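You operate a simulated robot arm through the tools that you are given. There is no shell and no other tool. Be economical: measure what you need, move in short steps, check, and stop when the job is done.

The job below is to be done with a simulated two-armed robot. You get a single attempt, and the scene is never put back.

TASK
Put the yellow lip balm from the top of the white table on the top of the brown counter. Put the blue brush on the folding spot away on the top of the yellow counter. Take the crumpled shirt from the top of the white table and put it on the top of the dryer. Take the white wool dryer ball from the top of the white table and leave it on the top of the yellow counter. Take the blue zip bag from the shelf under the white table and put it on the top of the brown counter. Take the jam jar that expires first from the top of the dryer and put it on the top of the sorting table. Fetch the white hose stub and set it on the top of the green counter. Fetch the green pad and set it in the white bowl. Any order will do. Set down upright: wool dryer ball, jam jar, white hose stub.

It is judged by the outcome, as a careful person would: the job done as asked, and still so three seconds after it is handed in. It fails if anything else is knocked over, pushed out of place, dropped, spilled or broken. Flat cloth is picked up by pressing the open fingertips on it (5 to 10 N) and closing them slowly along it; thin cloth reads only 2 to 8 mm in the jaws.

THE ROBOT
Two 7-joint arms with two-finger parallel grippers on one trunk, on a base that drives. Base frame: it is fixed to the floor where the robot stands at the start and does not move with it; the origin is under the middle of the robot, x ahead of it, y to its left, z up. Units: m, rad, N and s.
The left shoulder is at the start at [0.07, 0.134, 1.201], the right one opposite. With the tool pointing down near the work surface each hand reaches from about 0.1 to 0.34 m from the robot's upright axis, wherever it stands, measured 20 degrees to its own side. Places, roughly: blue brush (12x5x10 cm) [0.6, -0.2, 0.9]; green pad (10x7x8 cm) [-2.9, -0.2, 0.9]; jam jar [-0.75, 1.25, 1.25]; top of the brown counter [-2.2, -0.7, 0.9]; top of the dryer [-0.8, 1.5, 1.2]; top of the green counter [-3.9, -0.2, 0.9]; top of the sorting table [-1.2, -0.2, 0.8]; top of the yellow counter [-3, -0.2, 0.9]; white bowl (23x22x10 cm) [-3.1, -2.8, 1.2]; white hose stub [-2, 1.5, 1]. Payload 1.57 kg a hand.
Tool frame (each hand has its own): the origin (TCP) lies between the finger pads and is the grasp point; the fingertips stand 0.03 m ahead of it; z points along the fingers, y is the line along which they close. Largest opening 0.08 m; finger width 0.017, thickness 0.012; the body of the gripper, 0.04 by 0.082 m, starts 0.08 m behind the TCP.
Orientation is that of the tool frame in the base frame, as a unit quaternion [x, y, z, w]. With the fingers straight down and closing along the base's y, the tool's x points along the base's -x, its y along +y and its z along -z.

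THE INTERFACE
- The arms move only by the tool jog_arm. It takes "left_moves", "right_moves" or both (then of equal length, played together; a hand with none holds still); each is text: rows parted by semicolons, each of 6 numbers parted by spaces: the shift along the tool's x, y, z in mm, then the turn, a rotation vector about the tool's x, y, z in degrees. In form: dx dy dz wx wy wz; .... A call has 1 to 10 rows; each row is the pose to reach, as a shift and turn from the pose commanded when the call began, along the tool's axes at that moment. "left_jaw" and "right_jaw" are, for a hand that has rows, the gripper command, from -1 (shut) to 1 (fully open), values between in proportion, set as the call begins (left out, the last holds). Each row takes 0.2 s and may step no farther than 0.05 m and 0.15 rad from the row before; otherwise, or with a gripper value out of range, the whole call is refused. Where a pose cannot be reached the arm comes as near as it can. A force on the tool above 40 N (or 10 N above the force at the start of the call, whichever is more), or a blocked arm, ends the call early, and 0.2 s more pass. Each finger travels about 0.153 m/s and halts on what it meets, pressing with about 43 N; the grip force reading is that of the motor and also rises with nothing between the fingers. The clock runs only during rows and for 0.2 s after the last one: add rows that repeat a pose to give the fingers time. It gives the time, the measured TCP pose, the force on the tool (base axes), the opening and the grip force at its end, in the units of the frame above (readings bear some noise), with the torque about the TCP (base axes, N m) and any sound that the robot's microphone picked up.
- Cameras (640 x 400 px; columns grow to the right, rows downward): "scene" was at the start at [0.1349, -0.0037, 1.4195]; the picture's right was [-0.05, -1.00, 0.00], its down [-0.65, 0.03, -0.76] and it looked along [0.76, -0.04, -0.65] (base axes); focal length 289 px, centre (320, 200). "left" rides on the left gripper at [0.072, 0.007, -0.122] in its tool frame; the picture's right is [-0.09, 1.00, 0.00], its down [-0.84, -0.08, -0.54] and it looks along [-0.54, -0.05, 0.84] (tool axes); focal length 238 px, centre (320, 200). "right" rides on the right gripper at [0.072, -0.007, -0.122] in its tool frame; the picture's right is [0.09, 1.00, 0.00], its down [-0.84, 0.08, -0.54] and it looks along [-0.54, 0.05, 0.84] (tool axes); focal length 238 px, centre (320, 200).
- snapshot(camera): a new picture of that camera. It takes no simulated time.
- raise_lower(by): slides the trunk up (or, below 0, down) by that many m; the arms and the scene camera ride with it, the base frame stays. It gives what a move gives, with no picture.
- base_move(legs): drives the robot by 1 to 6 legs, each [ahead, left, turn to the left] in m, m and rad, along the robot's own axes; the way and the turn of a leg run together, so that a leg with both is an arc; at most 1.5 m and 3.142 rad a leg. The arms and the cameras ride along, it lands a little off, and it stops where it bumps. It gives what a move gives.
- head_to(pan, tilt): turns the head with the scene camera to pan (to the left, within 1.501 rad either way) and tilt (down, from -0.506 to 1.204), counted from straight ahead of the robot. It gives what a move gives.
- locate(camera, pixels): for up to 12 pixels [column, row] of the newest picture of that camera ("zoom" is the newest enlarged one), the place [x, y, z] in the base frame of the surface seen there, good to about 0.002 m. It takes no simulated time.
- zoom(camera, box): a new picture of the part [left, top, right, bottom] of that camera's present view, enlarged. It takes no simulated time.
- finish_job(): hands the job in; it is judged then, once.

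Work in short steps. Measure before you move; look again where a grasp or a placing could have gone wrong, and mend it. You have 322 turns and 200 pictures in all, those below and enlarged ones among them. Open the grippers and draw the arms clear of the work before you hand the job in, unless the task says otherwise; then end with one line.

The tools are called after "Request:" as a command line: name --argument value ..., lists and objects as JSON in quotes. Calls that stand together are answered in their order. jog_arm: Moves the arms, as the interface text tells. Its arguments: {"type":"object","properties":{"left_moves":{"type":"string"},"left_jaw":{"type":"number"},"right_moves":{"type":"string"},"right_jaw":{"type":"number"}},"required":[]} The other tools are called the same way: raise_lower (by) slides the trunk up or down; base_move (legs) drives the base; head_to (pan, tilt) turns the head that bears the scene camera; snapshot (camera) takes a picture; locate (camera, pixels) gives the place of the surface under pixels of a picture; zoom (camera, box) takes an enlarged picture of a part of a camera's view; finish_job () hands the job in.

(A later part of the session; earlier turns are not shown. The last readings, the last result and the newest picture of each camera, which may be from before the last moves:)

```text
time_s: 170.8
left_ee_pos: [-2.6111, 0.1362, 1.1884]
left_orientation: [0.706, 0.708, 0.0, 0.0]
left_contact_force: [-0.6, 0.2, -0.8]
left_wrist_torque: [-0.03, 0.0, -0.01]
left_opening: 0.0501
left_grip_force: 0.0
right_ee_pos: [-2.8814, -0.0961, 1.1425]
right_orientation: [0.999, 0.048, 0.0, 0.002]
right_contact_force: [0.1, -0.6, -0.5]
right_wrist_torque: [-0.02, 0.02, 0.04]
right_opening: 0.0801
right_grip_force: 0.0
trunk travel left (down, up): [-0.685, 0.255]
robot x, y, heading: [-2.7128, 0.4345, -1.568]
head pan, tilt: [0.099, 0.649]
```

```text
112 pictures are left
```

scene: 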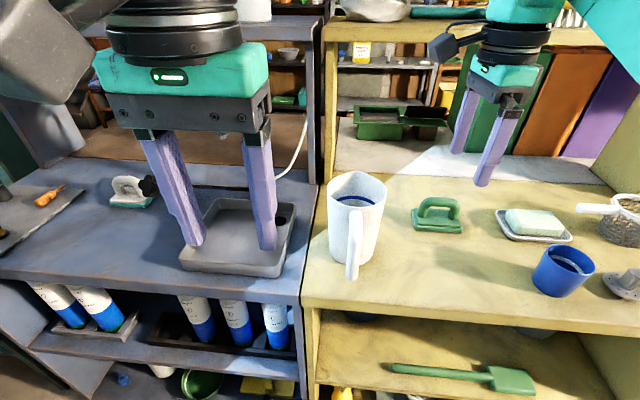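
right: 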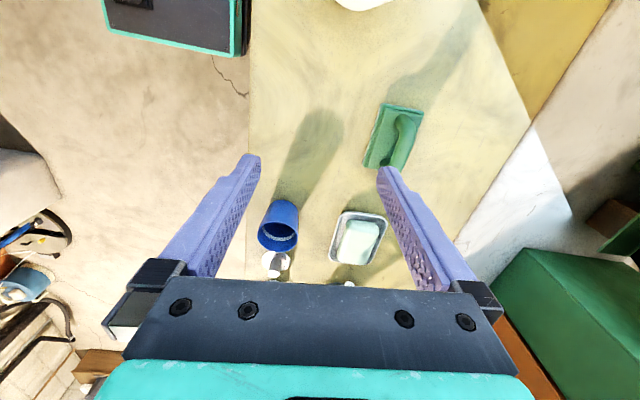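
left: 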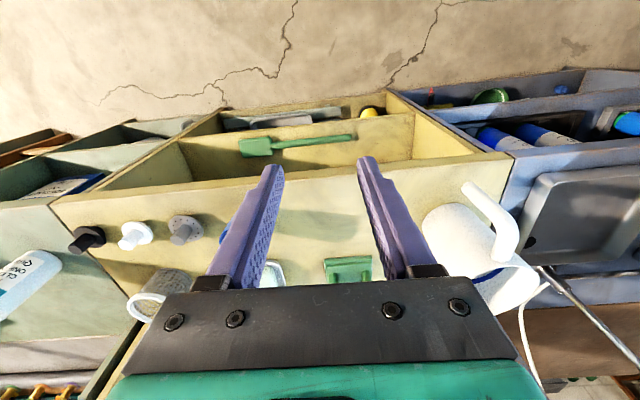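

Request:
zoom --camera "right" --box '[340, 80, 450, 190]'

Request:
locate --camera "right" --pixels '[[407, 120], [395, 155], [385, 110], [370, 162], [420, 112], [402, 140], [412, 165], [378, 135]]'

```text
3.64 times, centred on (395, 135) of right
```

zoom: 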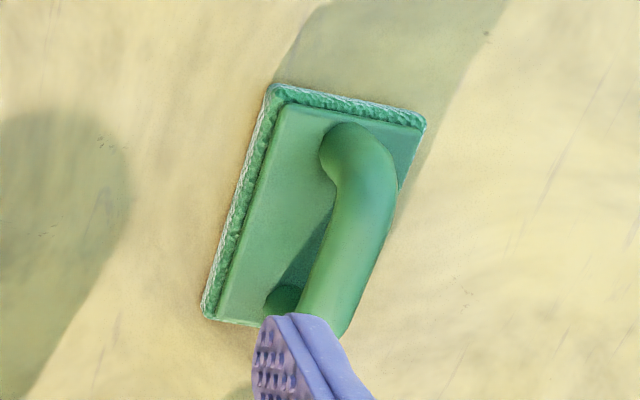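

```text
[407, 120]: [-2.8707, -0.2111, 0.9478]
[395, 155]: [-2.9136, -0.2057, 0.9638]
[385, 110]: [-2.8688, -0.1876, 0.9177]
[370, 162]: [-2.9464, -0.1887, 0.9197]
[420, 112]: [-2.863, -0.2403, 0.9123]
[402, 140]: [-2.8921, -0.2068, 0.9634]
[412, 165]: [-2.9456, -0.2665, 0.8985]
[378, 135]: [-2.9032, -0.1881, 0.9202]
```

Handle bar centre ≈ (-2.908,-0.212), top z 0.964. I move over it (with a 5.5° yaw fix), then down to TCP z≈0.957.

Request:
jog_arm --right_moves "-13 38 15 0 0 2; -26 76 30 0 0 4; -38 113 45 0 0 5.5; -38 113 85 0 0 5.5; -38 113 105 0 0 5.5; -38 113 105 0 0 5.5" --right_jaw 0.6

Request:
snapshot --camera "right"

```text
time_s: 172.2
left_ee_pos: [-2.6115, 0.1344, 1.1898]
left_orientation: [0.706, 0.708, 0.0, 0.0]
left_contact_force: [0.1, -0.2, -0.5]
left_wrist_torque: [0.02, 0.02, 0.03]
left_opening: 0.0502
left_grip_force: 0.0
right_ee_pos: [-2.9054, -0.1568, 1.036]
right_orientation: [1.0, 0.0, 0.0, 0.003]
right_contact_force: [0.0, -0.6, -0.5]
right_wrist_torque: [-0.04, 0.0, -0.02]
right_opening: 0.0639
right_grip_force: 0.1
right hand out of reach, approached as far as the arm can: row 1, 2, 3, 4, 5, 6
trunk travel left (down, up): [-0.685, 0.255]
robot x, y, heading: [-2.7109, 0.437, -1.568]
head pan, tilt: [0.099, 0.649]
```

```text
110 pictures are left
```

right: 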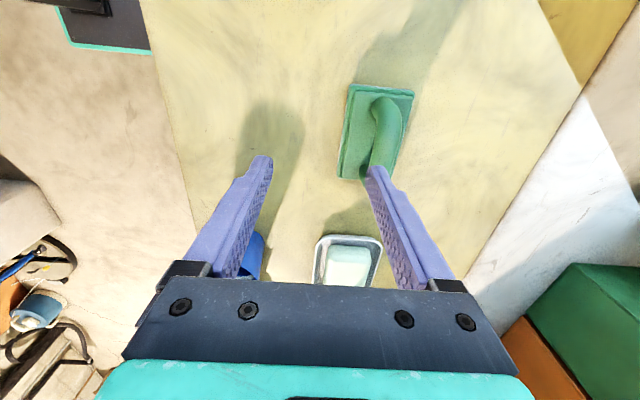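

Out of reach by ~55 mm; I drive that much ahead.

Request:
base_move --legs '[[0.06, 0, 0]]'

Request:
snapshot --camera "right"

```text
time_s: 173.2
left_ee_pos: [-2.6098, 0.078, 1.1897]
left_orientation: [0.706, 0.708, -0.002, 0.002]
left_contact_force: [0.6, 0.3, 0.3]
left_wrist_torque: [-0.01, 0.02, 0.02]
left_opening: 0.0499
left_grip_force: 0.1
right_ee_pos: [-2.9048, -0.2138, 1.0397]
right_orientation: [1.0, 0.0, 0.001, 0.003]
right_contact_force: [-0.1, 0.7, 0.0]
right_wrist_torque: [-0.01, 0.0, 0.0]
right_opening: 0.0641
right_grip_force: 0.1
trunk travel left (down, up): [-0.685, 0.255]
robot x, y, heading: [-2.7137, 0.3753, -1.568]
head pan, tilt: [0.099, 0.649]
```

```text
109 pictures are left
```

right: 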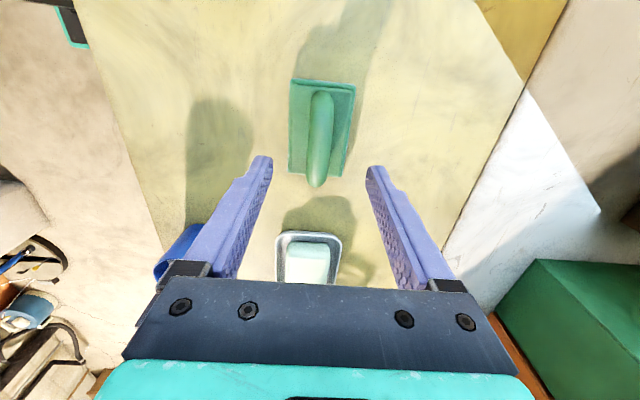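

Aligned on the handle. Down 80 mm, then close.

Request:
jog_arm --right_moves "0 0 40 0 0 0; 0 0 65 0 0 0; 0 0 81 0 0 0; 0 0 81 0 0 0"

Request:
jog_arm --right_moves "0 0 0 0 0 0; 0 0 0 0 0 0; 0 0 0 0 0 0" --right_jaw -1

Request:
jog_arm --right_moves "0 0 -30 0 0 0; 0 0 -70 0 0 0; 0 0 -110 0 0 0; 0 0 -150 0 0 0"

Request:
snapshot --camera "right"

```text
time_s: 174.2
left_ee_pos: [-2.6115, 0.0757, 1.19]
left_orientation: [0.706, 0.709, -0.001, 0.002]
left_contact_force: [0.5, -0.1, 0.4]
left_wrist_torque: [-0.03, -0.01, 0.03]
left_opening: 0.05
left_grip_force: 0.1
right_ee_pos: [-2.9036, -0.2164, 0.9566]
right_orientation: [1.0, -0.001, 0.0, 0.002]
right_contact_force: [-0.2, -0.2, -0.3]
right_wrist_torque: [-0.02, 0.04, 0.0]
right_opening: 0.064
right_grip_force: 0.1
trunk travel left (down, up): [-0.685, 0.255]
robot x, y, heading: [-2.712, 0.3735, -1.564]
head pan, tilt: [0.099, 0.649]
```

```text
time_s: 175.0
left_ee_pos: [-2.6108, 0.0752, 1.1888]
left_orientation: [0.706, 0.708, 0.0, 0.0]
left_contact_force: [1.1, -0.4, 0.8]
left_wrist_torque: [-0.01, 0.02, 0.01]
left_opening: 0.0502
left_grip_force: 0.1
right_ee_pos: [-2.9036, -0.2167, 0.9573]
right_orientation: [1.0, 0.001, 0.001, 0.002]
right_contact_force: [-0.1, -0.4, -0.1]
right_wrist_torque: [-0.02, -0.02, -0.03]
right_opening: 0.0199
right_grip_force: 33.9
trunk travel left (down, up): [-0.685, 0.255]
robot x, y, heading: [-2.7063, 0.3779, -1.567]
head pan, tilt: [0.099, 0.649]
```

```text
time_s: 176.0
left_ee_pos: [-2.613, 0.075, 1.1888]
left_orientation: [0.706, 0.708, 0.001, 0.0]
left_contact_force: [-0.6, 0.0, 0.2]
left_wrist_torque: [-0.01, -0.02, -0.03]
left_opening: 0.0499
left_grip_force: 0.1
right_ee_pos: [-2.8998, -0.2061, 1.0762]
right_orientation: [1.0, 0.001, 0.001, 0.003]
right_contact_force: [-0.3, 1.0, -1.1]
right_wrist_torque: [-0.02, -0.01, -0.01]
right_opening: 0.0203
right_grip_force: 34.1
right hand out of reach, approached as far as the arm can: row 3, 4
trunk travel left (down, up): [-0.685, 0.255]
robot x, y, heading: [-2.71, 0.3741, -1.566]
head pan, tilt: [0.099, 0.649]
```

```text
108 pictures are left
```

right: 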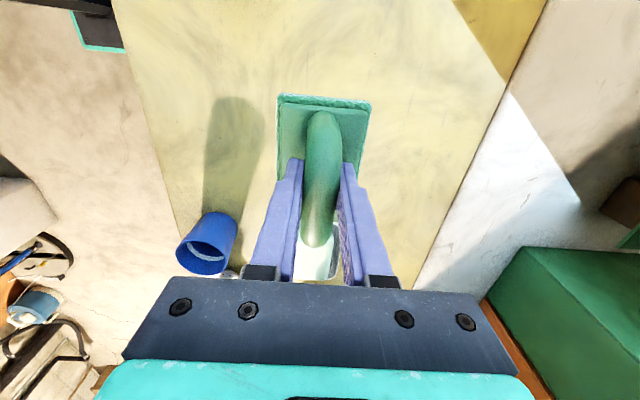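

Pad held. I back off, pull the right hand in, then turn round to face the washer side for the balm on the floor.

Request:
base_move --legs '[[-0.3, 0, 0]]'

Request:
jog_arm --right_moves "0 -40 0 0 0 0; 0 -80 0 0 0 0; 0 -120 -20 0 0 0; 0 -160 -40 0 0 0; 0 -200 -60 0 0 0"

Request:
base_move --legs '[[0, 0, 1.57], [0, 0, 1.57]]'

Request:
head_to --pan -0.6 --tilt 0.8

Request:
snapshot --camera "scene"

```text
time_s: 178.1
left_ee_pos: [-2.6123, 0.3755, 1.1885]
left_orientation: [0.705, 0.709, 0.001, 0.0]
left_contact_force: [0.2, 0.6, -0.3]
left_wrist_torque: [0.0, 0.01, 0.0]
left_opening: 0.0501
left_grip_force: 0.1
right_ee_pos: [-2.8994, 0.0945, 1.0746]
right_orientation: [1.0, 0.0, 0.001, 0.002]
right_contact_force: [0.2, -0.1, 0.0]
right_wrist_torque: [0.01, 0.02, 0.0]
right_opening: 0.0199
right_grip_force: 33.6
trunk travel left (down, up): [-0.685, 0.255]
robot x, y, heading: [-2.7132, 0.676, -1.567]
head pan, tilt: [0.099, 0.649]
```

```text
time_s: 179.4
left_ee_pos: [-2.6092, 0.3806, 1.1889]
left_orientation: [0.706, 0.709, -0.001, 0.0]
left_contact_force: [0.4, -0.4, -0.3]
left_wrist_torque: [-0.03, 0.05, -0.03]
left_opening: 0.0501
left_grip_force: 0.2
right_ee_pos: [-2.9573, 0.242, 1.1708]
right_orientation: [0.979, -0.173, 0.111, 0.008]
right_contact_force: [1.3, 0.2, -0.4]
right_wrist_torque: [0.0, 0.08, 0.03]
right_opening: 0.0198
right_grip_force: 33.9
right hand out of reach, approached as far as the arm can: row 1, 2, 3, 4
trunk travel left (down, up): [-0.685, 0.255]
robot x, y, heading: [-2.7119, 0.6767, -1.567]
head pan, tilt: [0.099, 0.649]
stopped in row 5 (right hand): the arm was blocked; the commanded pose is now the measured one
```

```text
time_s: 187.4
left_ee_pos: [-2.8039, 0.9799, 1.1889]
left_orientation: [-0.7, 0.714, -0.001, 0.0]
left_contact_force: [-0.5, 0.2, -0.4]
left_wrist_torque: [0.04, 0.01, -0.04]
left_opening: 0.05
left_grip_force: 0.1
right_ee_pos: [-2.4527, 1.1074, 1.1689]
right_orientation: [0.185, 0.976, 0.008, -0.112]
right_contact_force: [-0.5, 0.2, -1.7]
right_wrist_torque: [0.02, -0.01, -0.03]
right_opening: 0.0201
right_grip_force: 33.8
trunk travel left (down, up): [-0.685, 0.255]
robot x, y, heading: [-2.7099, 0.6777, 1.547]
head pan, tilt: [0.099, 0.649]
```

```text
time_s: 188.5
left_ee_pos: [-2.8033, 0.9793, 1.1886]
left_orientation: [-0.7, 0.714, 0.0, 0.0]
left_contact_force: [-0.7, -0.2, -0.1]
left_wrist_torque: [-0.02, 0.02, 0.0]
left_opening: 0.0496
left_grip_force: 0.1
right_ee_pos: [-2.4524, 1.1079, 1.1696]
right_orientation: [0.185, 0.976, 0.009, -0.112]
right_contact_force: [0.6, -0.8, -1.5]
right_wrist_torque: [0.01, -0.02, 0.03]
right_opening: 0.0201
right_grip_force: 33.4
trunk travel left (down, up): [-0.685, 0.255]
robot x, y, heading: [-2.7122, 0.6772, 1.55]
head pan, tilt: [-0.6, 0.799]
```

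```text
107 pictures are left
```

scene: 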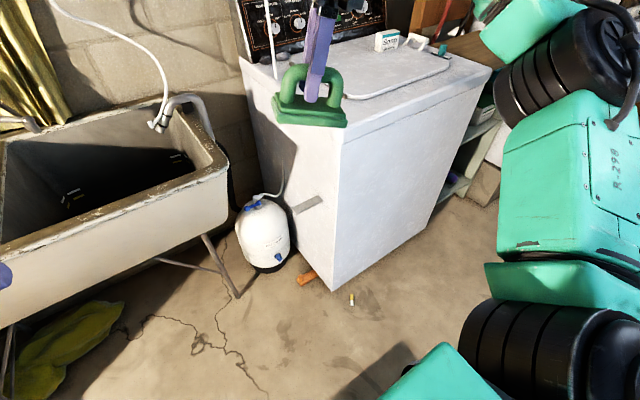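

Balm is visible at (351,299). I check where the sink front and water bottle stand before choosing my stance.

Request:
locate --camera "scene" --pixels '[[352, 295], [351, 303], [225, 175], [10, 260], [240, 296], [265, 268], [333, 290], [335, 200], [350, 335]]'

```text
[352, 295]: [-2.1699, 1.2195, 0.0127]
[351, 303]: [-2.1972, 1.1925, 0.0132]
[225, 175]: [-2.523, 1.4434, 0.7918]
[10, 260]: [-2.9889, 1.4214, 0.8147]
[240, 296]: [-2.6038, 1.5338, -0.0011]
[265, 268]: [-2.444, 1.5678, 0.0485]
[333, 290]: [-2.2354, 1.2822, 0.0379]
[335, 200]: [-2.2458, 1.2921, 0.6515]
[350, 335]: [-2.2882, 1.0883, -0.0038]
```

Sink front is at y≈1.42, so there is room. I turn to heading 0.80 (along the balm's axis) and place the base so the left hand has the balm 0.42 m ahead.

Request:
base_move --legs '[[0, 0, -0.75], [0.32, -0.11, 0]]'

Request:
jog_arm --left_moves "-40 0 0 0 0 0; -80 0 0 0 0 0; -120 0 0 0 0 0" --left_jaw 1

Request:
head_to --pan 0.3 --tilt 1.0

Request:
snapshot --camera "scene"

Request:
snapshot --camera "left"

```text
time_s: 192.7
left_ee_pos: [-2.2656, 1.1072, 1.1891]
left_orientation: [-0.382, 0.924, 0.0, 0.001]
left_contact_force: [-0.8, -0.7, -1.0]
left_wrist_torque: [0.03, -0.02, 0.02]
left_opening: 0.0499
left_grip_force: 0.0
right_ee_pos: [-1.9232, 0.9554, 1.1693]
right_orientation: [0.536, 0.837, 0.049, -0.1]
right_contact_force: [-0.3, -0.4, -0.5]
right_wrist_torque: [-0.01, -0.02, 0.0]
right_opening: 0.0199
right_grip_force: 33.8
trunk travel left (down, up): [-0.685, 0.255]
robot x, y, heading: [-2.4061, 0.8235, 0.783]
head pan, tilt: [-0.6, 0.799]
```

```text
time_s: 193.5
left_ee_pos: [-2.1761, 1.1944, 1.1889]
left_orientation: [-0.382, 0.924, 0.0, 0.0]
left_contact_force: [-0.2, 0.8, -0.2]
left_wrist_torque: [-0.03, 0.04, 0.01]
left_opening: 0.0799
left_grip_force: 0.0
right_ee_pos: [-1.9207, 0.9561, 1.1675]
right_orientation: [0.536, 0.837, 0.048, -0.101]
right_contact_force: [-0.2, 0.2, -0.2]
right_wrist_torque: [-0.01, -0.02, 0.0]
right_opening: 0.0197
right_grip_force: 33.2
trunk travel left (down, up): [-0.685, 0.255]
robot x, y, heading: [-2.4099, 0.8237, 0.778]
head pan, tilt: [-0.6, 0.799]
```

```text
time_s: 194.7
left_ee_pos: [-2.1777, 1.192, 1.1899]
left_orientation: [-0.382, 0.924, 0.0, 0.0]
left_contact_force: [0.2, -0.7, 0.8]
left_wrist_torque: [0.0, -0.04, 0.0]
left_opening: 0.08
left_grip_force: 0.0
right_ee_pos: [-1.9235, 0.9562, 1.1692]
right_orientation: [0.536, 0.837, 0.049, -0.1]
right_contact_force: [-0.5, 0.4, -0.1]
right_wrist_torque: [-0.01, -0.02, 0.0]
right_opening: 0.0196
right_grip_force: 33.7
trunk travel left (down, up): [-0.685, 0.255]
robot x, y, heading: [-2.4103, 0.8268, 0.781]
head pan, tilt: [0.3, 1.0]
```

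```text
106 pictures are left
```

scene: 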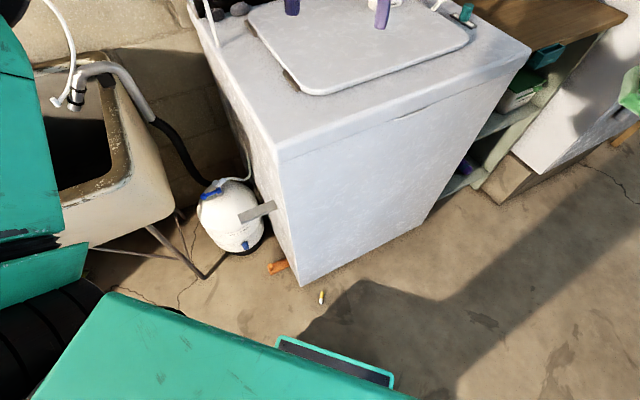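

```text
105 pictures are left
```

left: 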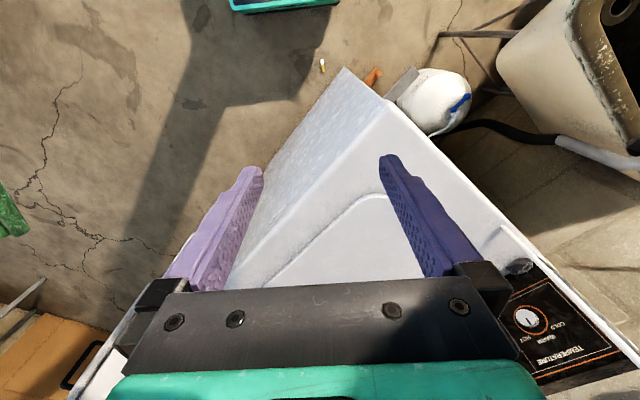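

I shift the hand 13 mm left, then lower the trunk 0.5 m and check.

Request:
jog_arm --left_moves "2 13 0 0 0 0; 2 13 0 0 0 0"

Request:
raise_lower --by -0.5

Request:
snapshot --camera "left"

Request:
snapshot --camera "scene"

```text
time_s: 195.3
left_ee_pos: [-2.1894, 1.2005, 1.1877]
left_orientation: [-0.381, 0.925, 0.0, 0.0]
left_contact_force: [-0.1, 0.5, 0.1]
left_wrist_torque: [-0.03, 0.0, -0.02]
left_opening: 0.0801
left_grip_force: 0.1
right_ee_pos: [-1.9224, 0.957, 1.1701]
right_orientation: [0.537, 0.836, 0.049, -0.1]
right_contact_force: [0.0, -1.1, -0.6]
right_wrist_torque: [0.0, -0.01, -0.02]
right_opening: 0.02
right_grip_force: 33.4
trunk travel left (down, up): [-0.685, 0.255]
robot x, y, heading: [-2.4045, 0.8288, 0.783]
head pan, tilt: [0.3, 1.0]
```

```text
refused: -0.5 is not a number from -0.4 to 0.4
```

```text
104 pictures are left
```

left: 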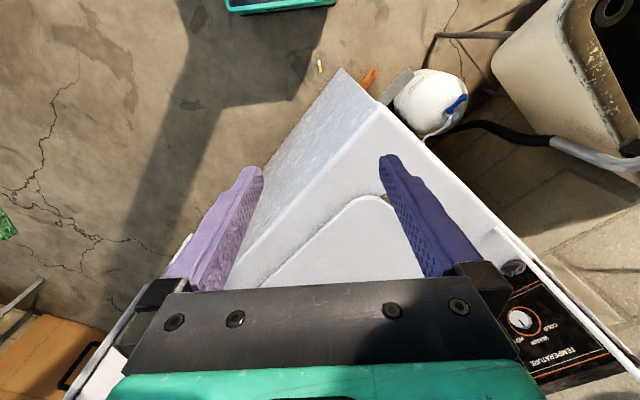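

```text
103 pictures are left
```

scene: 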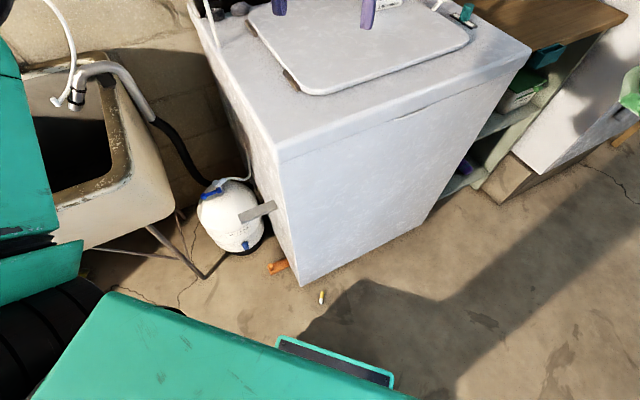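

Limit is 0.4 per call; I lower 0.25 and check forces.

Request:
raise_lower --by -0.25

Request:
snapshot --camera "scene"

Request:
snapshot --camera "left"

```text
time_s: 197.9
left_ee_pos: [-2.1895, 1.2008, 0.9382]
left_orientation: [-0.382, 0.924, 0.0, 0.002]
left_contact_force: [0.8, 0.3, -0.2]
left_wrist_torque: [-0.01, 0.02, -0.02]
left_opening: 0.0803
left_grip_force: 0.1
right_ee_pos: [-1.9229, 0.9564, 0.9193]
right_orientation: [0.536, 0.837, 0.05, -0.1]
right_contact_force: [0.4, 0.5, 0.1]
right_wrist_torque: [0.01, -0.01, 0.01]
right_opening: 0.0197
right_grip_force: 33.8
trunk travel left (down, up): [-0.435, 0.505]
robot x, y, heading: [-2.4081, 0.826, 0.783]
head pan, tilt: [0.3, 1.0]
```

```text
102 pictures are left
```

scene: 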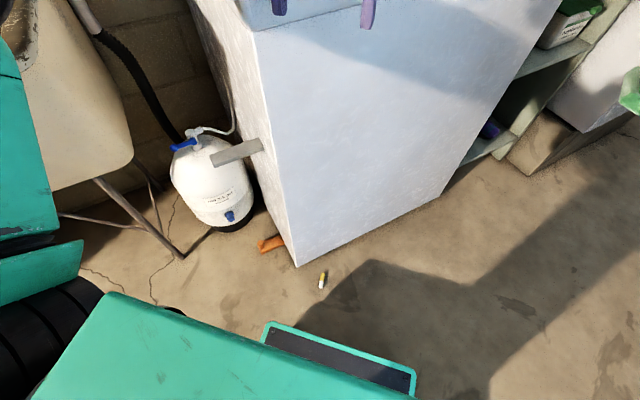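

```text
101 pictures are left
```

left: 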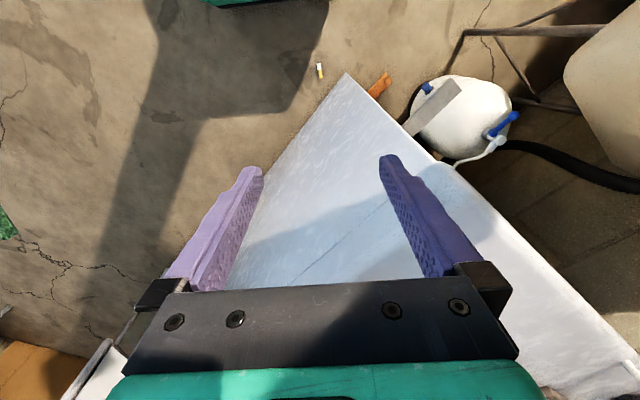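

Forces are nil. Lower 0.3 more.

Request:
raise_lower --by -0.3

Request:
snapshot --camera "left"

Request:
locate --camera "left" --pixels '[[320, 60], [320, 70], [322, 75]]'

```text
time_s: 200.9
left_ee_pos: [-2.1901, 1.1997, 0.6375]
left_orientation: [-0.382, 0.924, -0.001, 0.001]
left_contact_force: [-0.6, 0.0, -0.3]
left_wrist_torque: [-0.02, 0.02, -0.03]
left_opening: 0.0799
left_grip_force: 0.0
right_ee_pos: [-1.9216, 0.9568, 0.6194]
right_orientation: [0.536, 0.837, 0.049, -0.101]
right_contact_force: [-1.0, -0.8, 0.0]
right_wrist_torque: [0.03, -0.04, 0.04]
right_opening: 0.0198
right_grip_force: 33.5
trunk travel left (down, up): [-0.135, 0.805]
robot x, y, heading: [-2.4071, 0.8291, 0.786]
head pan, tilt: [0.3, 1.0]
```

```text
100 pictures are left
```

left: 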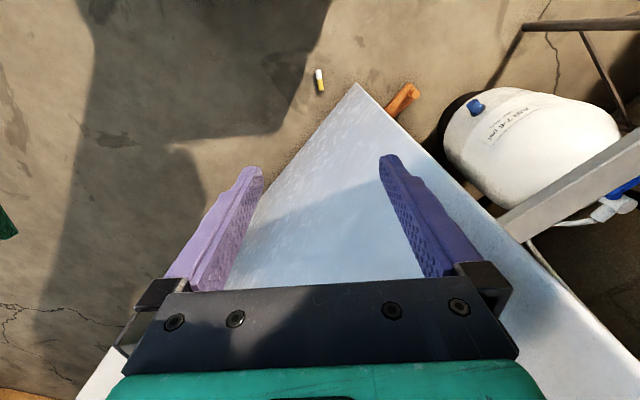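

```text
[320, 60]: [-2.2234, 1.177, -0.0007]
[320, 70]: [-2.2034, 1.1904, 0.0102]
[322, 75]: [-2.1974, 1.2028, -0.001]
```

Now lower the left arm by 0.45 m in steps (to z≈0.19).

Request:
jog_arm --left_moves "0 0 45 0 0 0; 0 0 90 0 0 0; 0 0 135 0 0 0; 0 0 180 0 0 0; 0 0 225 0 0 0; 0 0 270 0 0 0; 0 0 315 0 0 0; 0 0 360 0 0 0; 0 0 405 0 0 0; 0 0 450 0 0 0"

Request:
snapshot --camera "left"

Request:
snapshot --camera "scene"

```text
time_s: 203.1
left_ee_pos: [-2.19, 1.2009, 0.1896]
left_orientation: [-0.382, 0.924, 0.001, 0.0]
left_contact_force: [-0.1, 0.2, 1.2]
left_wrist_torque: [0.02, 0.0, 0.01]
left_opening: 0.0798
left_grip_force: 0.1
right_ee_pos: [-1.9236, 0.9565, 0.6183]
right_orientation: [0.537, 0.836, 0.049, -0.101]
right_contact_force: [0.1, 0.0, -0.9]
right_wrist_torque: [0.0, 0.04, -0.02]
right_opening: 0.0199
right_grip_force: 33.4
trunk travel left (down, up): [-0.135, 0.805]
robot x, y, heading: [-2.4099, 0.8244, 0.787]
head pan, tilt: [0.3, 1.0]
```

```text
99 pictures are left
```

left: 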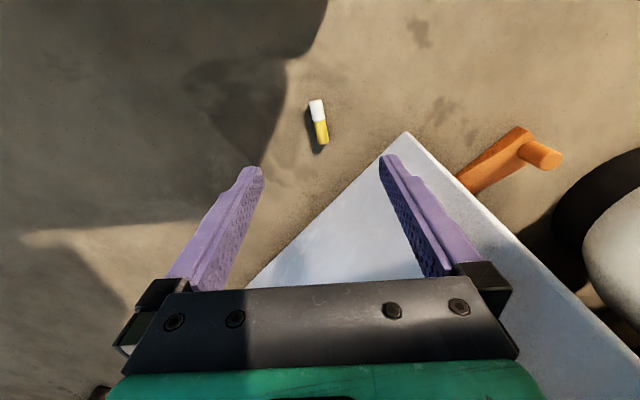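

```text
98 pictures are left
```

scene: 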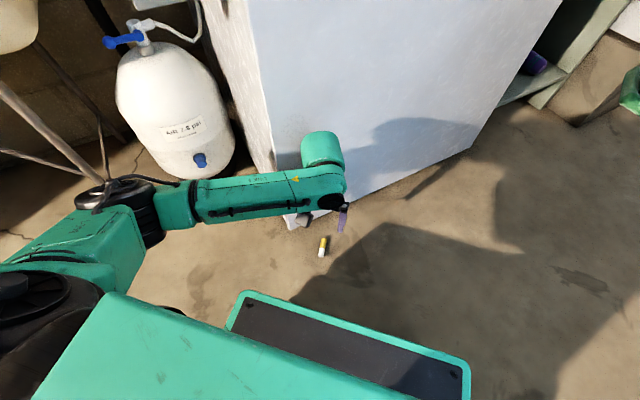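

Request:
locate --camera "left" --pixels '[[316, 103], [322, 140], [319, 122], [314, 122], [326, 122]]'

```text
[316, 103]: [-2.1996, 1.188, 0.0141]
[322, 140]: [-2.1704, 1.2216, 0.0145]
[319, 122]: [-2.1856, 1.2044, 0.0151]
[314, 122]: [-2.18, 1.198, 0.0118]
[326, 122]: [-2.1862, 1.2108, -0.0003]
```

Centred within a few mm. Descend to TCP z≈0.036 and close.

Request:
jog_arm --left_moves "-4 -1 40 0 0 0; -4 -1 80 0 0 0; -4 -1 120 0 0 0; -4 -1 145 0 0 0; -4 -1 154 0 0 0; -4 -1 154 0 0 0" --left_jaw 0.5

Request:
snapshot --camera "left"

```text
time_s: 204.5
left_ee_pos: [-2.1853, 1.2023, 0.0334]
left_orientation: [-0.382, 0.924, 0.0, 0.0]
left_contact_force: [0.3, -0.3, -0.3]
left_wrist_torque: [0.01, -0.04, -0.02]
left_opening: 0.0599
left_grip_force: 0.0
right_ee_pos: [-1.922, 0.9578, 0.6198]
right_orientation: [0.536, 0.837, 0.05, -0.101]
right_contact_force: [0.0, 0.1, -1.3]
right_wrist_torque: [-0.01, 0.03, 0.03]
right_opening: 0.0197
right_grip_force: 33.5
trunk travel left (down, up): [-0.135, 0.805]
robot x, y, heading: [-2.4054, 0.827, 0.785]
head pan, tilt: [0.3, 1.0]
```

```text
97 pictures are left
```

left: 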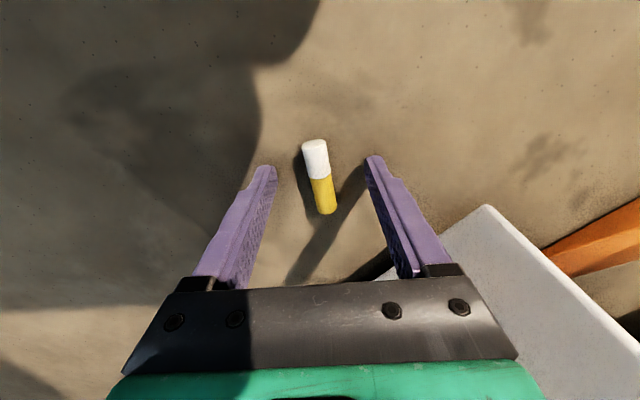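

Request:
jog_arm --left_moves "0 0 0 0 0 0; 0 0 0 0 0 0; 0 0 0 0 0 0; 0 0 0 0 0 0" --left_jaw -1

Request:
snapshot --camera "left"

```text
time_s: 205.5
left_ee_pos: [-2.1867, 1.2014, 0.0336]
left_orientation: [-0.382, 0.924, 0.001, 0.0]
left_contact_force: [-0.3, 0.1, 0.0]
left_wrist_torque: [-0.02, 0.01, 0.02]
left_opening: 0.0138
left_grip_force: 30.2
right_ee_pos: [-1.9228, 0.9563, 0.6184]
right_orientation: [0.536, 0.837, 0.049, -0.101]
right_contact_force: [0.5, -0.8, 0.0]
right_wrist_torque: [-0.01, 0.02, 0.01]
right_opening: 0.0197
right_grip_force: 33.6
trunk travel left (down, up): [-0.135, 0.805]
robot x, y, heading: [-2.4061, 0.8264, 0.784]
head pan, tilt: [0.3, 1.0]
```

```text
96 pictures are left
```

left: 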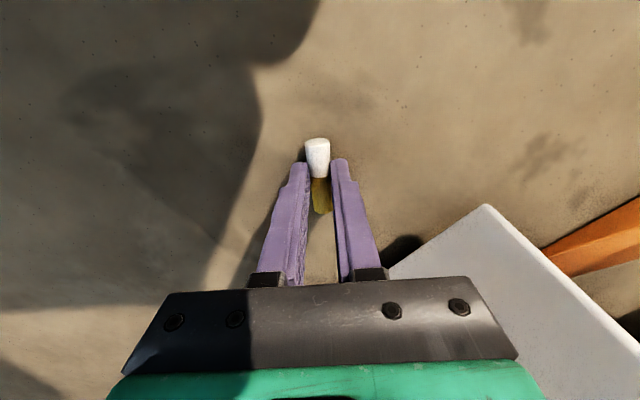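

Held (13.8 mm). Lift gently.

Request:
jog_arm --left_moves "0 0 -20 0 0 0; 0 0 -50 0 0 0; 0 0 -90 0 0 0; 0 0 -130 0 0 0; 0 0 -170 0 0 0; 0 0 -210 0 0 0; 0 0 -250 0 0 0; 0 0 -290 0 0 0; 0 0 -330 0 0 0; 0 0 -370 0 0 0"

Request:
raise_lower --by 0.4

Request:
snapshot --camera "left"

```text
time_s: 207.7
left_ee_pos: [-2.1865, 1.2013, 0.4045]
left_orientation: [-0.382, 0.924, 0.0, 0.0]
left_contact_force: [0.2, -0.3, -0.1]
left_wrist_torque: [-0.01, -0.03, -0.03]
left_opening: 0.014
left_grip_force: 30.3
right_ee_pos: [-1.9224, 0.9556, 0.6183]
right_orientation: [0.536, 0.837, 0.049, -0.101]
right_contact_force: [0.5, -0.1, -0.9]
right_wrist_torque: [-0.03, 0.0, -0.01]
right_opening: 0.02
right_grip_force: 33.2
trunk travel left (down, up): [-0.135, 0.805]
robot x, y, heading: [-2.4029, 0.826, 0.782]
head pan, tilt: [0.3, 1.0]
```

```text
time_s: 211.5
left_ee_pos: [-2.1866, 1.2026, 0.8047]
left_orientation: [-0.382, 0.924, 0.0, -0.001]
left_contact_force: [0.0, 0.3, -1.0]
left_wrist_torque: [-0.01, 0.04, -0.01]
left_opening: 0.0136
left_grip_force: 30.4
right_ee_pos: [-1.9226, 0.9566, 1.0195]
right_orientation: [0.536, 0.837, 0.049, -0.101]
right_contact_force: [-0.8, 0.0, -0.1]
right_wrist_torque: [0.02, 0.0, -0.01]
right_opening: 0.0196
right_grip_force: 32.9
trunk travel left (down, up): [-0.535, 0.405]
robot x, y, heading: [-2.4078, 0.8284, 0.784]
head pan, tilt: [0.3, 1.0]
```

```text
95 pictures are left
```

left: 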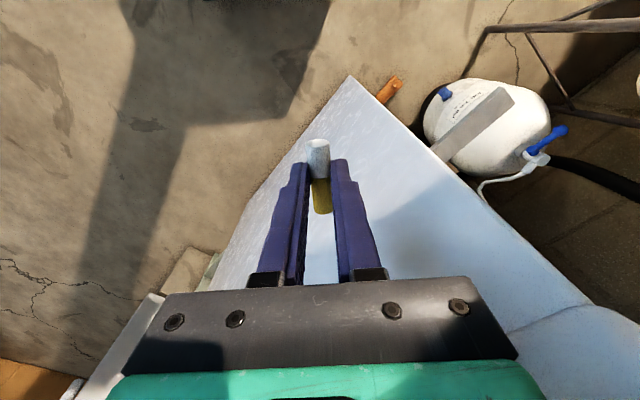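

Balm is firm. I back off, turn east and drive along the aisle in short legs, checking the grip.

Request:
base_move --legs '[[-0.25, 0, 0], [0, 0, -0.784], [0.7, -0.08, 0]]'

Request:
base_move --legs '[[0.8, 0, 0], [0.75, 0, 0]]'

Request:
head_to --pan -0.9 --tilt 0.55

Request:
snapshot --camera "scene"

```text
time_s: 218.9
left_ee_pos: [-1.459, 0.6923, 0.8032]
left_orientation: [-0.004, 1.0, 0.0, -0.001]
left_contact_force: [0.5, -0.4, -0.8]
left_wrist_torque: [-0.02, -0.01, 0.0]
left_opening: 0.0136
left_grip_force: 30.3
right_ee_pos: [-1.4419, 0.331, 1.0195]
right_orientation: [0.813, 0.572, 0.084, -0.075]
right_contact_force: [0.5, -0.5, -0.8]
right_wrist_torque: [-0.03, 0.0, 0.0]
right_opening: 0.02
right_grip_force: 33.6
trunk travel left (down, up): [-0.535, 0.405]
robot x, y, heading: [-1.8815, 0.5798, 0.008]
head pan, tilt: [0.3, 1.0]
```

```text
time_s: 226.9
left_ee_pos: [0.1025, 0.6872, 0.8035]
left_orientation: [0.005, 1.0, 0.0, 0.0]
left_contact_force: [-0.1, 0.4, 0.1]
left_wrist_torque: [0.05, 0.02, 0.02]
left_opening: 0.0135
left_grip_force: 29.9
right_ee_pos: [0.1129, 0.3262, 1.0205]
right_orientation: [0.818, 0.564, 0.085, -0.074]
right_contact_force: [-0.1, -0.2, -0.3]
right_wrist_torque: [0.02, 0.01, 0.02]
right_opening: 0.0198
right_grip_force: 33.6
trunk travel left (down, up): [-0.535, 0.405]
robot x, y, heading: [-0.3216, 0.5839, -0.01]
head pan, tilt: [0.3, 1.0]
```

```text
time_s: 228.3
left_ee_pos: [0.1025, 0.6862, 0.8043]
left_orientation: [0.005, 1.0, -0.001, 0.0]
left_contact_force: [-0.1, 0.8, 0.1]
left_wrist_torque: [0.03, 0.01, -0.02]
left_opening: 0.0136
left_grip_force: 30.1
right_ee_pos: [0.1137, 0.3267, 1.0198]
right_orientation: [0.818, 0.565, 0.084, -0.073]
right_contact_force: [0.0, -0.2, 0.6]
right_wrist_torque: [0.03, -0.02, -0.01]
right_opening: 0.0198
right_grip_force: 33.1
trunk travel left (down, up): [-0.535, 0.405]
robot x, y, heading: [-0.322, 0.5804, -0.007]
head pan, tilt: [-0.901, 0.55]
```

```text
94 pictures are left
```

scene: 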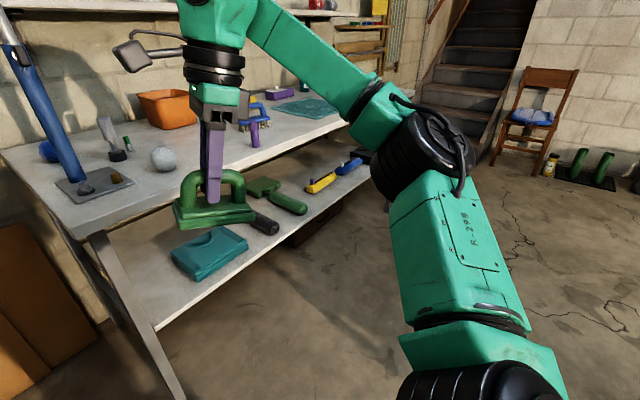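

I turn right to face south, shift a bit to the left, and look at the passage.

Request:
base_move --legs '[[0, 0, -1.563], [0.3, 0.1, 0]]'

Request:
head_to --pan -0.7 --tilt 0.45

Request:
snapshot --camera "scene"

```text
time_s: 234.2
left_ee_pos: [-0.1166, -0.1475, 0.8041]
left_orientation: [0.711, 0.703, 0.0, -0.001]
left_contact_force: [0.5, 0.0, 0.8]
left_wrist_torque: [-0.02, 0.0, -0.01]
left_opening: 0.0135
left_grip_force: 30.3
right_ee_pos: [-0.4762, -0.1563, 1.0197]
right_orientation: [0.977, -0.18, 0.112, 0.007]
right_contact_force: [-1.0, 0.1, -0.9]
right_wrist_torque: [0.0, 0.03, -0.04]
right_opening: 0.0198
right_grip_force: 33.6
trunk travel left (down, up): [-0.535, 0.405]
robot x, y, heading: [-0.2199, 0.2789, -1.579]
head pan, tilt: [-0.901, 0.55]
```

```text
time_s: 234.9
left_ee_pos: [-0.1174, -0.1469, 0.8039]
left_orientation: [0.711, 0.703, 0.0, 0.001]
left_contact_force: [0.1, 0.4, 0.1]
left_wrist_torque: [-0.02, 0.0, 0.0]
left_opening: 0.0135
left_grip_force: 29.5
right_ee_pos: [-0.4789, -0.1578, 1.0197]
right_orientation: [0.977, -0.18, 0.111, 0.008]
right_contact_force: [0.2, 0.4, -0.2]
right_wrist_torque: [0.01, 0.0, 0.01]
right_opening: 0.0198
right_grip_force: 34.2
trunk travel left (down, up): [-0.535, 0.405]
robot x, y, heading: [-0.2221, 0.2746, -1.578]
head pan, tilt: [-0.7, 0.45]
```

```text
93 pictures are left
```

scene: 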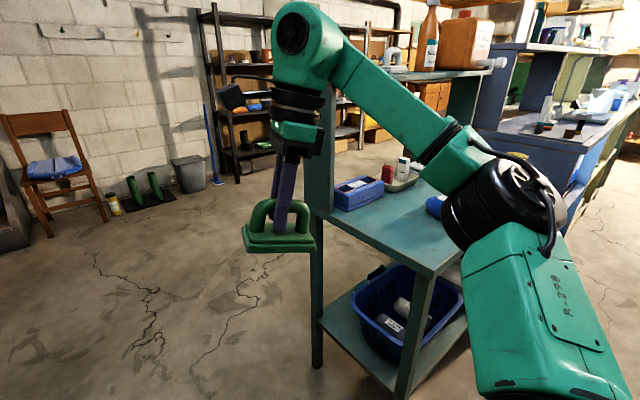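

Request:
locate --camera "scene" --pixels '[[430, 272], [318, 212], [500, 230], [470, 200], [325, 130], [350, 185]]'

```text
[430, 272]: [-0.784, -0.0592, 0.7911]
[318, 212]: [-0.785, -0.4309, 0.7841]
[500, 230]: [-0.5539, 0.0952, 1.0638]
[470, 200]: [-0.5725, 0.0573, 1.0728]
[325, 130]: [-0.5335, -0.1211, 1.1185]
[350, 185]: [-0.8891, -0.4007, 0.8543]
```

Passage is clear (table end x=-0.78). Drive south 1.65 m, then turn right to face west.

Request:
base_move --legs '[[1.0, 0, 0], [0.7, 0, 0], [0, 0, -1.56]]'

Request:
head_to --pan -0.4 --tilt 0.4

Request:
snapshot --camera "scene"

```text
time_s: 247.5
left_ee_pos: [-0.6787, -1.5412, 0.8036]
left_orientation: [1.0, -0.013, -0.001, 0.001]
left_contact_force: [-0.5, 0.3, 0.5]
left_wrist_torque: [0.05, 0.02, -0.01]
left_opening: 0.0137
left_grip_force: 30.5
right_ee_pos: [-0.684, -1.1813, 1.0189]
right_orientation: [-0.558, 0.822, -0.074, -0.086]
right_contact_force: [0.2, 0.8, -0.8]
right_wrist_torque: [0.02, -0.01, -0.02]
right_opening: 0.0198
right_grip_force: 33.5
trunk travel left (down, up): [-0.535, 0.405]
robot x, y, heading: [-0.2544, -1.4425, 3.122]
head pan, tilt: [-0.7, 0.45]
```

```text
time_s: 248.3
left_ee_pos: [-0.6781, -1.5421, 0.8038]
left_orientation: [1.0, -0.014, -0.002, 0.0]
left_contact_force: [-0.7, 0.5, -0.9]
left_wrist_torque: [0.0, 0.01, 0.0]
left_opening: 0.0138
left_grip_force: 30.0
right_ee_pos: [-0.6823, -1.1809, 1.0196]
right_orientation: [-0.557, 0.823, -0.074, -0.085]
right_contact_force: [0.2, -0.4, -0.5]
right_wrist_torque: [0.02, -0.01, 0.01]
right_opening: 0.0197
right_grip_force: 33.4
trunk travel left (down, up): [-0.535, 0.405]
robot x, y, heading: [-0.2515, -1.4442, 3.115]
head pan, tilt: [-0.4, 0.4]
```

```text
92 pictures are left
```

scene: 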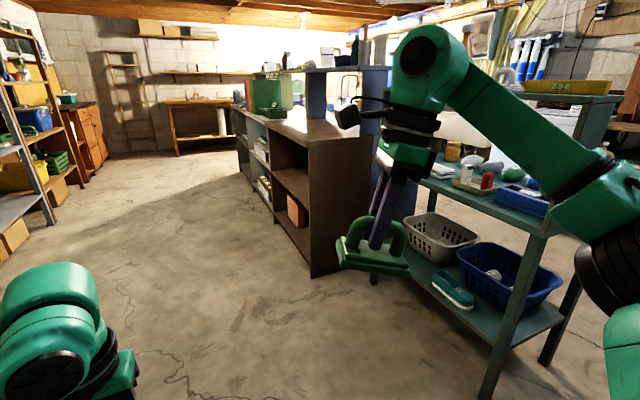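

Request:
locate --camera "scene" --pixels '[[312, 140], [285, 118], [345, 133], [245, 108], [312, 275], [270, 90], [20, 180], [365, 145]]'

Request:
zoom --camera "scene" --box '[220, 60, 400, 170]'

```text
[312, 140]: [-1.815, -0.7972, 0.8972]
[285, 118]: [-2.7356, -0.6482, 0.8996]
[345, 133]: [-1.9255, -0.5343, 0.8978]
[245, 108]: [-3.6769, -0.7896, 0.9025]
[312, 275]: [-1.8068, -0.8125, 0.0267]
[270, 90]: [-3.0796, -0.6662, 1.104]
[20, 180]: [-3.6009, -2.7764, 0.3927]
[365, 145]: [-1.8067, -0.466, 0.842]
```

```text
3.56 times, centred on (310, 115) of scene
```

zoom: 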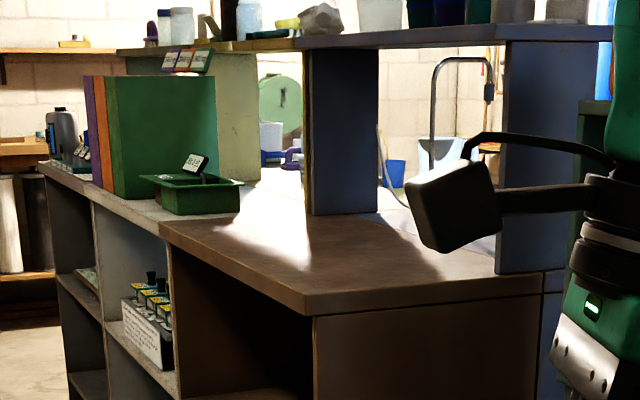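

Brown counter top z=0.898, south edge y≈-0.80, empty. I raise 0.2, drive west 1.85 m and turn right to face it.

Request:
raise_lower --by 0.2

Request:
base_move --legs '[[0.95, 0, 0], [0.9, 0, 0], [0, 0, -1.545]]'

Request:
head_to --pan 0.0 --tilt 0.6

Request:
snapshot --camera "scene"

```text
time_s: 250.5
left_ee_pos: [-0.6787, -1.5416, 1.0041]
left_orientation: [1.0, -0.013, -0.001, 0.0]
left_contact_force: [-0.5, 0.3, -0.6]
left_wrist_torque: [0.02, -0.03, 0.02]
left_opening: 0.0138
left_grip_force: 30.4
right_ee_pos: [-0.6838, -1.1813, 1.2197]
right_orientation: [-0.558, 0.823, -0.073, -0.085]
right_contact_force: [0.5, -0.2, -0.3]
right_wrist_torque: [0.0, 0.02, 0.01]
right_opening: 0.0197
right_grip_force: 33.5
trunk travel left (down, up): [-0.735, 0.205]
robot x, y, heading: [-0.2533, -1.4409, 3.118]
head pan, tilt: [-0.4, 0.4]
```

```text
time_s: 263.3
left_ee_pos: [-2.1783, -1.0046, 1.0037]
left_orientation: [0.716, -0.698, -0.001, -0.001]
left_contact_force: [0.1, -0.1, -0.1]
left_wrist_torque: [-0.01, 0.01, -0.02]
left_opening: 0.0137
left_grip_force: 29.8
right_ee_pos: [-1.8183, -0.9813, 1.2194]
right_orientation: [0.161, 0.981, 0.005, -0.112]
right_contact_force: [0.2, -0.6, -1.3]
right_wrist_torque: [-0.03, 0.0, -0.01]
right_opening: 0.0197
right_grip_force: 33.3
trunk travel left (down, up): [-0.735, 0.205]
robot x, y, heading: [-2.0593, -1.4223, 1.594]
head pan, tilt: [-0.4, 0.4]
```

```text
time_s: 264.2
left_ee_pos: [-2.1765, -1.0053, 1.0039]
left_orientation: [0.716, -0.698, -0.001, 0.0]
left_contact_force: [0.3, 0.1, 0.1]
left_wrist_torque: [0.03, 0.0, -0.01]
left_opening: 0.0139
left_grip_force: 30.9
right_ee_pos: [-1.818, -0.9821, 1.2194]
right_orientation: [0.162, 0.981, 0.006, -0.112]
right_contact_force: [0.1, -0.2, -1.4]
right_wrist_torque: [-0.01, 0.03, -0.01]
right_opening: 0.0196
right_grip_force: 33.4
trunk travel left (down, up): [-0.735, 0.205]
robot x, y, heading: [-2.0586, -1.4266, 1.6]
head pan, tilt: [0.0, 0.6]
```

```text
90 pictures are left
```

scene: 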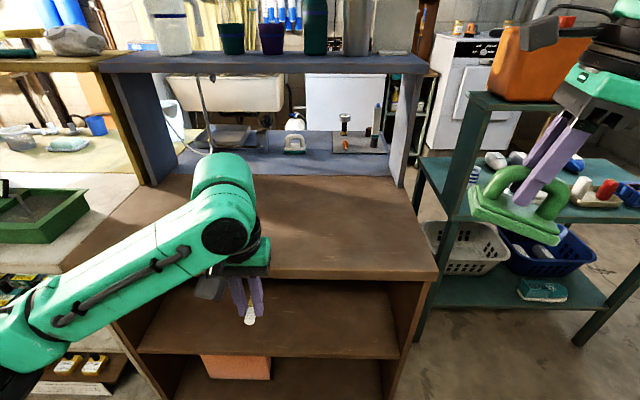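

I drive ahead 0.3 and lower the balm onto the brown counter.

Request:
base_move --legs '[[0.3, 0, -0.02]]'

Request:
jog_arm --left_moves "0 0 25 0 0 0; 0 0 50 0 0 0; 0 0 64 0 0 0; 0 0 64 0 0 0"

Request:
snapshot --camera "left"

```text
time_s: 266.2
left_ee_pos: [-2.173, -0.7081, 1.0045]
left_orientation: [0.709, -0.705, 0.0, 0.0]
left_contact_force: [0.0, 0.3, 0.2]
left_wrist_torque: [-0.03, -0.03, 0.01]
left_opening: 0.0135
left_grip_force: 30.0
right_ee_pos: [-1.8129, -0.6931, 1.2204]
right_orientation: [0.172, 0.979, 0.007, -0.112]
right_contact_force: [-0.4, -0.5, -0.6]
right_wrist_torque: [0.01, 0.04, -0.01]
right_opening: 0.0194
right_grip_force: 33.8
trunk travel left (down, up): [-0.735, 0.205]
robot x, y, heading: [-2.0592, -1.1288, 1.574]
head pan, tilt: [0.0, 0.6]
```

```text
time_s: 267.2
left_ee_pos: [-2.1743, -0.707, 0.9397]
left_orientation: [0.709, -0.706, -0.001, 0.0]
left_contact_force: [-0.2, 0.2, 0.4]
left_wrist_torque: [-0.01, 0.03, 0.02]
left_opening: 0.0136
left_grip_force: 30.2
right_ee_pos: [-1.8111, -0.6931, 1.2191]
right_orientation: [0.173, 0.979, 0.007, -0.112]
right_contact_force: [-1.0, -0.6, -0.7]
right_wrist_torque: [0.0, -0.01, 0.04]
right_opening: 0.02
right_grip_force: 33.4
trunk travel left (down, up): [-0.735, 0.205]
robot x, y, heading: [-2.0596, -1.1281, 1.579]
head pan, tilt: [0.0, 0.6]
```

```text
89 pictures are left
```

left: 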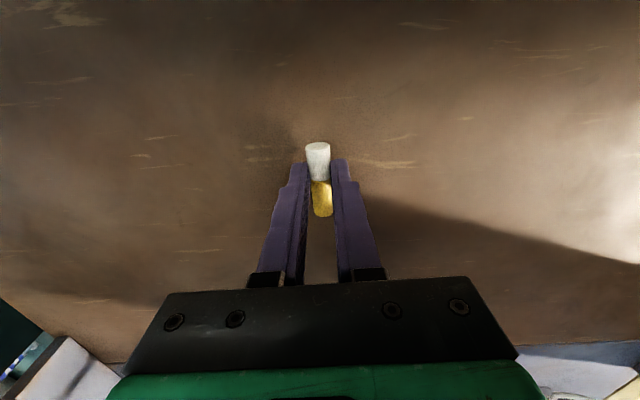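

Request:
jog_arm --left_moves "0 0 3 0 0 0; 0 0 6 0 0 0; 0 0 7 0 0 0; 0 0 7 0 0 0"

Request:
jog_arm --left_moves "0 0 0 0 0 0; 0 0 0 0 0 0" --left_jaw -0.4

Request:
jog_arm --left_moves "0 0 -5 0 0 0; 0 0 -30 0 0 0; 0 0 -70 0 0 0; 0 0 -110 0 0 0; 0 0 -150 0 0 0"

Request:
snapshot --camera "left"

```text
time_s: 268.2
left_ee_pos: [-2.1718, -0.7058, 0.9335]
left_orientation: [0.708, -0.706, -0.001, -0.001]
left_contact_force: [0.2, 0.4, 5.2]
left_wrist_torque: [-0.02, -0.02, -0.03]
left_opening: 0.0137
left_grip_force: 30.0
right_ee_pos: [-1.8135, -0.6926, 1.2197]
right_orientation: [0.173, 0.978, 0.007, -0.112]
right_contact_force: [-0.4, 0.0, -1.1]
right_wrist_torque: [-0.02, 0.01, 0.02]
right_opening: 0.0199
right_grip_force: 33.6
trunk travel left (down, up): [-0.735, 0.205]
robot x, y, heading: [-2.0611, -1.129, 1.571]
head pan, tilt: [0.0, 0.6]
```

```text
time_s: 268.8
left_ee_pos: [-2.1739, -0.7069, 0.9345]
left_orientation: [0.709, -0.706, -0.001, 0.0]
left_contact_force: [-0.1, 0.2, -0.1]
left_wrist_torque: [-0.05, 0.0, 0.01]
left_opening: 0.024
left_grip_force: 0.0
right_ee_pos: [-1.8135, -0.6926, 1.2198]
right_orientation: [0.173, 0.978, 0.007, -0.112]
right_contact_force: [0.4, -0.4, -0.9]
right_wrist_torque: [-0.01, 0.02, 0.0]
right_opening: 0.0198
right_grip_force: 33.2
trunk travel left (down, up): [-0.735, 0.205]
robot x, y, heading: [-2.063, -1.1282, 1.573]
head pan, tilt: [0.0, 0.6]
```

```text
time_s: 270.0
left_ee_pos: [-2.172, -0.7088, 1.0841]
left_orientation: [0.708, -0.706, 0.0, 0.001]
left_contact_force: [-0.7, -0.2, -0.4]
left_wrist_torque: [-0.01, 0.01, 0.01]
left_opening: 0.024
left_grip_force: 0.0
right_ee_pos: [-1.8121, -0.6915, 1.2195]
right_orientation: [0.173, 0.979, 0.007, -0.111]
right_contact_force: [-0.5, -0.9, 0.1]
right_wrist_torque: [0.01, -0.01, 0.04]
right_opening: 0.0199
right_grip_force: 33.7
trunk travel left (down, up): [-0.735, 0.205]
robot x, y, heading: [-2.0623, -1.128, 1.577]
head pan, tilt: [0.0, 0.6]
```

```text
88 pictures are left
```

left: 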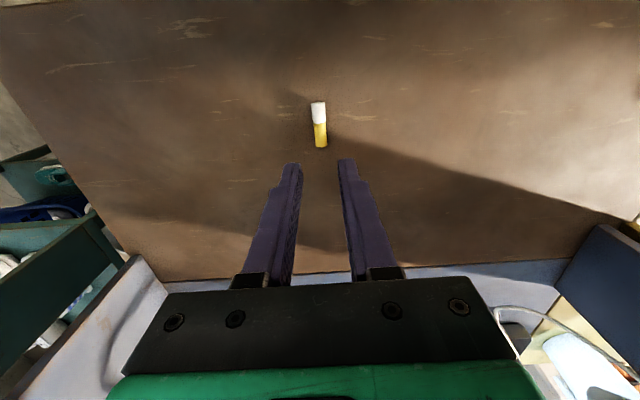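

Balm is on the brown counter. I back off, turn left to face west, and look toward the rack with the bowl.

Request:
base_move --legs '[[-0.4, 0, 0], [0, 0, 1.57]]'

Request:
head_to --pan 0.7 --tilt 0.2

Request:
snapshot --camera "scene"

```text
time_s: 276.4
left_ee_pos: [-2.4795, -1.6413, 1.0829]
left_orientation: [1.0, 0.007, -0.001, 0.0]
left_contact_force: [-0.1, 0.2, -0.5]
left_wrist_torque: [0.0, 0.05, 0.02]
left_opening: 0.0241
left_grip_force: 0.1
right_ee_pos: [-2.4983, -1.2834, 1.2189]
right_orientation: [-0.573, 0.812, -0.075, -0.083]
right_contact_force: [0.2, -0.1, -0.6]
right_wrist_torque: [0.01, -0.02, 0.01]
right_opening: 0.0196
right_grip_force: 33.4
trunk travel left (down, up): [-0.735, 0.205]
robot x, y, heading: [-2.0586, -1.5259, -3.134]
head pan, tilt: [0.0, 0.6]
```

```text
time_s: 277.4
left_ee_pos: [-2.4789, -1.6421, 1.0826]
left_orientation: [1.0, 0.006, -0.001, -0.001]
left_contact_force: [0.8, -0.1, 0.3]
left_wrist_torque: [-0.01, -0.01, -0.01]
left_opening: 0.0241
left_grip_force: 0.2
right_ee_pos: [-2.4993, -1.2821, 1.2198]
right_orientation: [-0.573, 0.812, -0.075, -0.083]
right_contact_force: [-0.7, 0.5, -0.6]
right_wrist_torque: [0.03, 0.01, -0.01]
right_opening: 0.0197
right_grip_force: 33.9
trunk travel left (down, up): [-0.735, 0.205]
robot x, y, heading: [-2.0616, -1.5262, -3.132]
head pan, tilt: [0.7, 0.201]
```

```text
87 pictures are left
```

scene: 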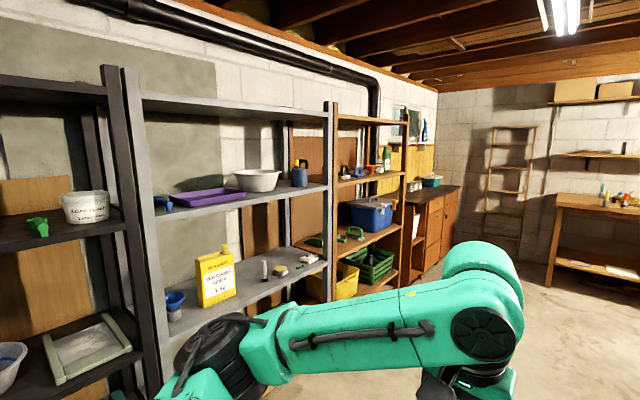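

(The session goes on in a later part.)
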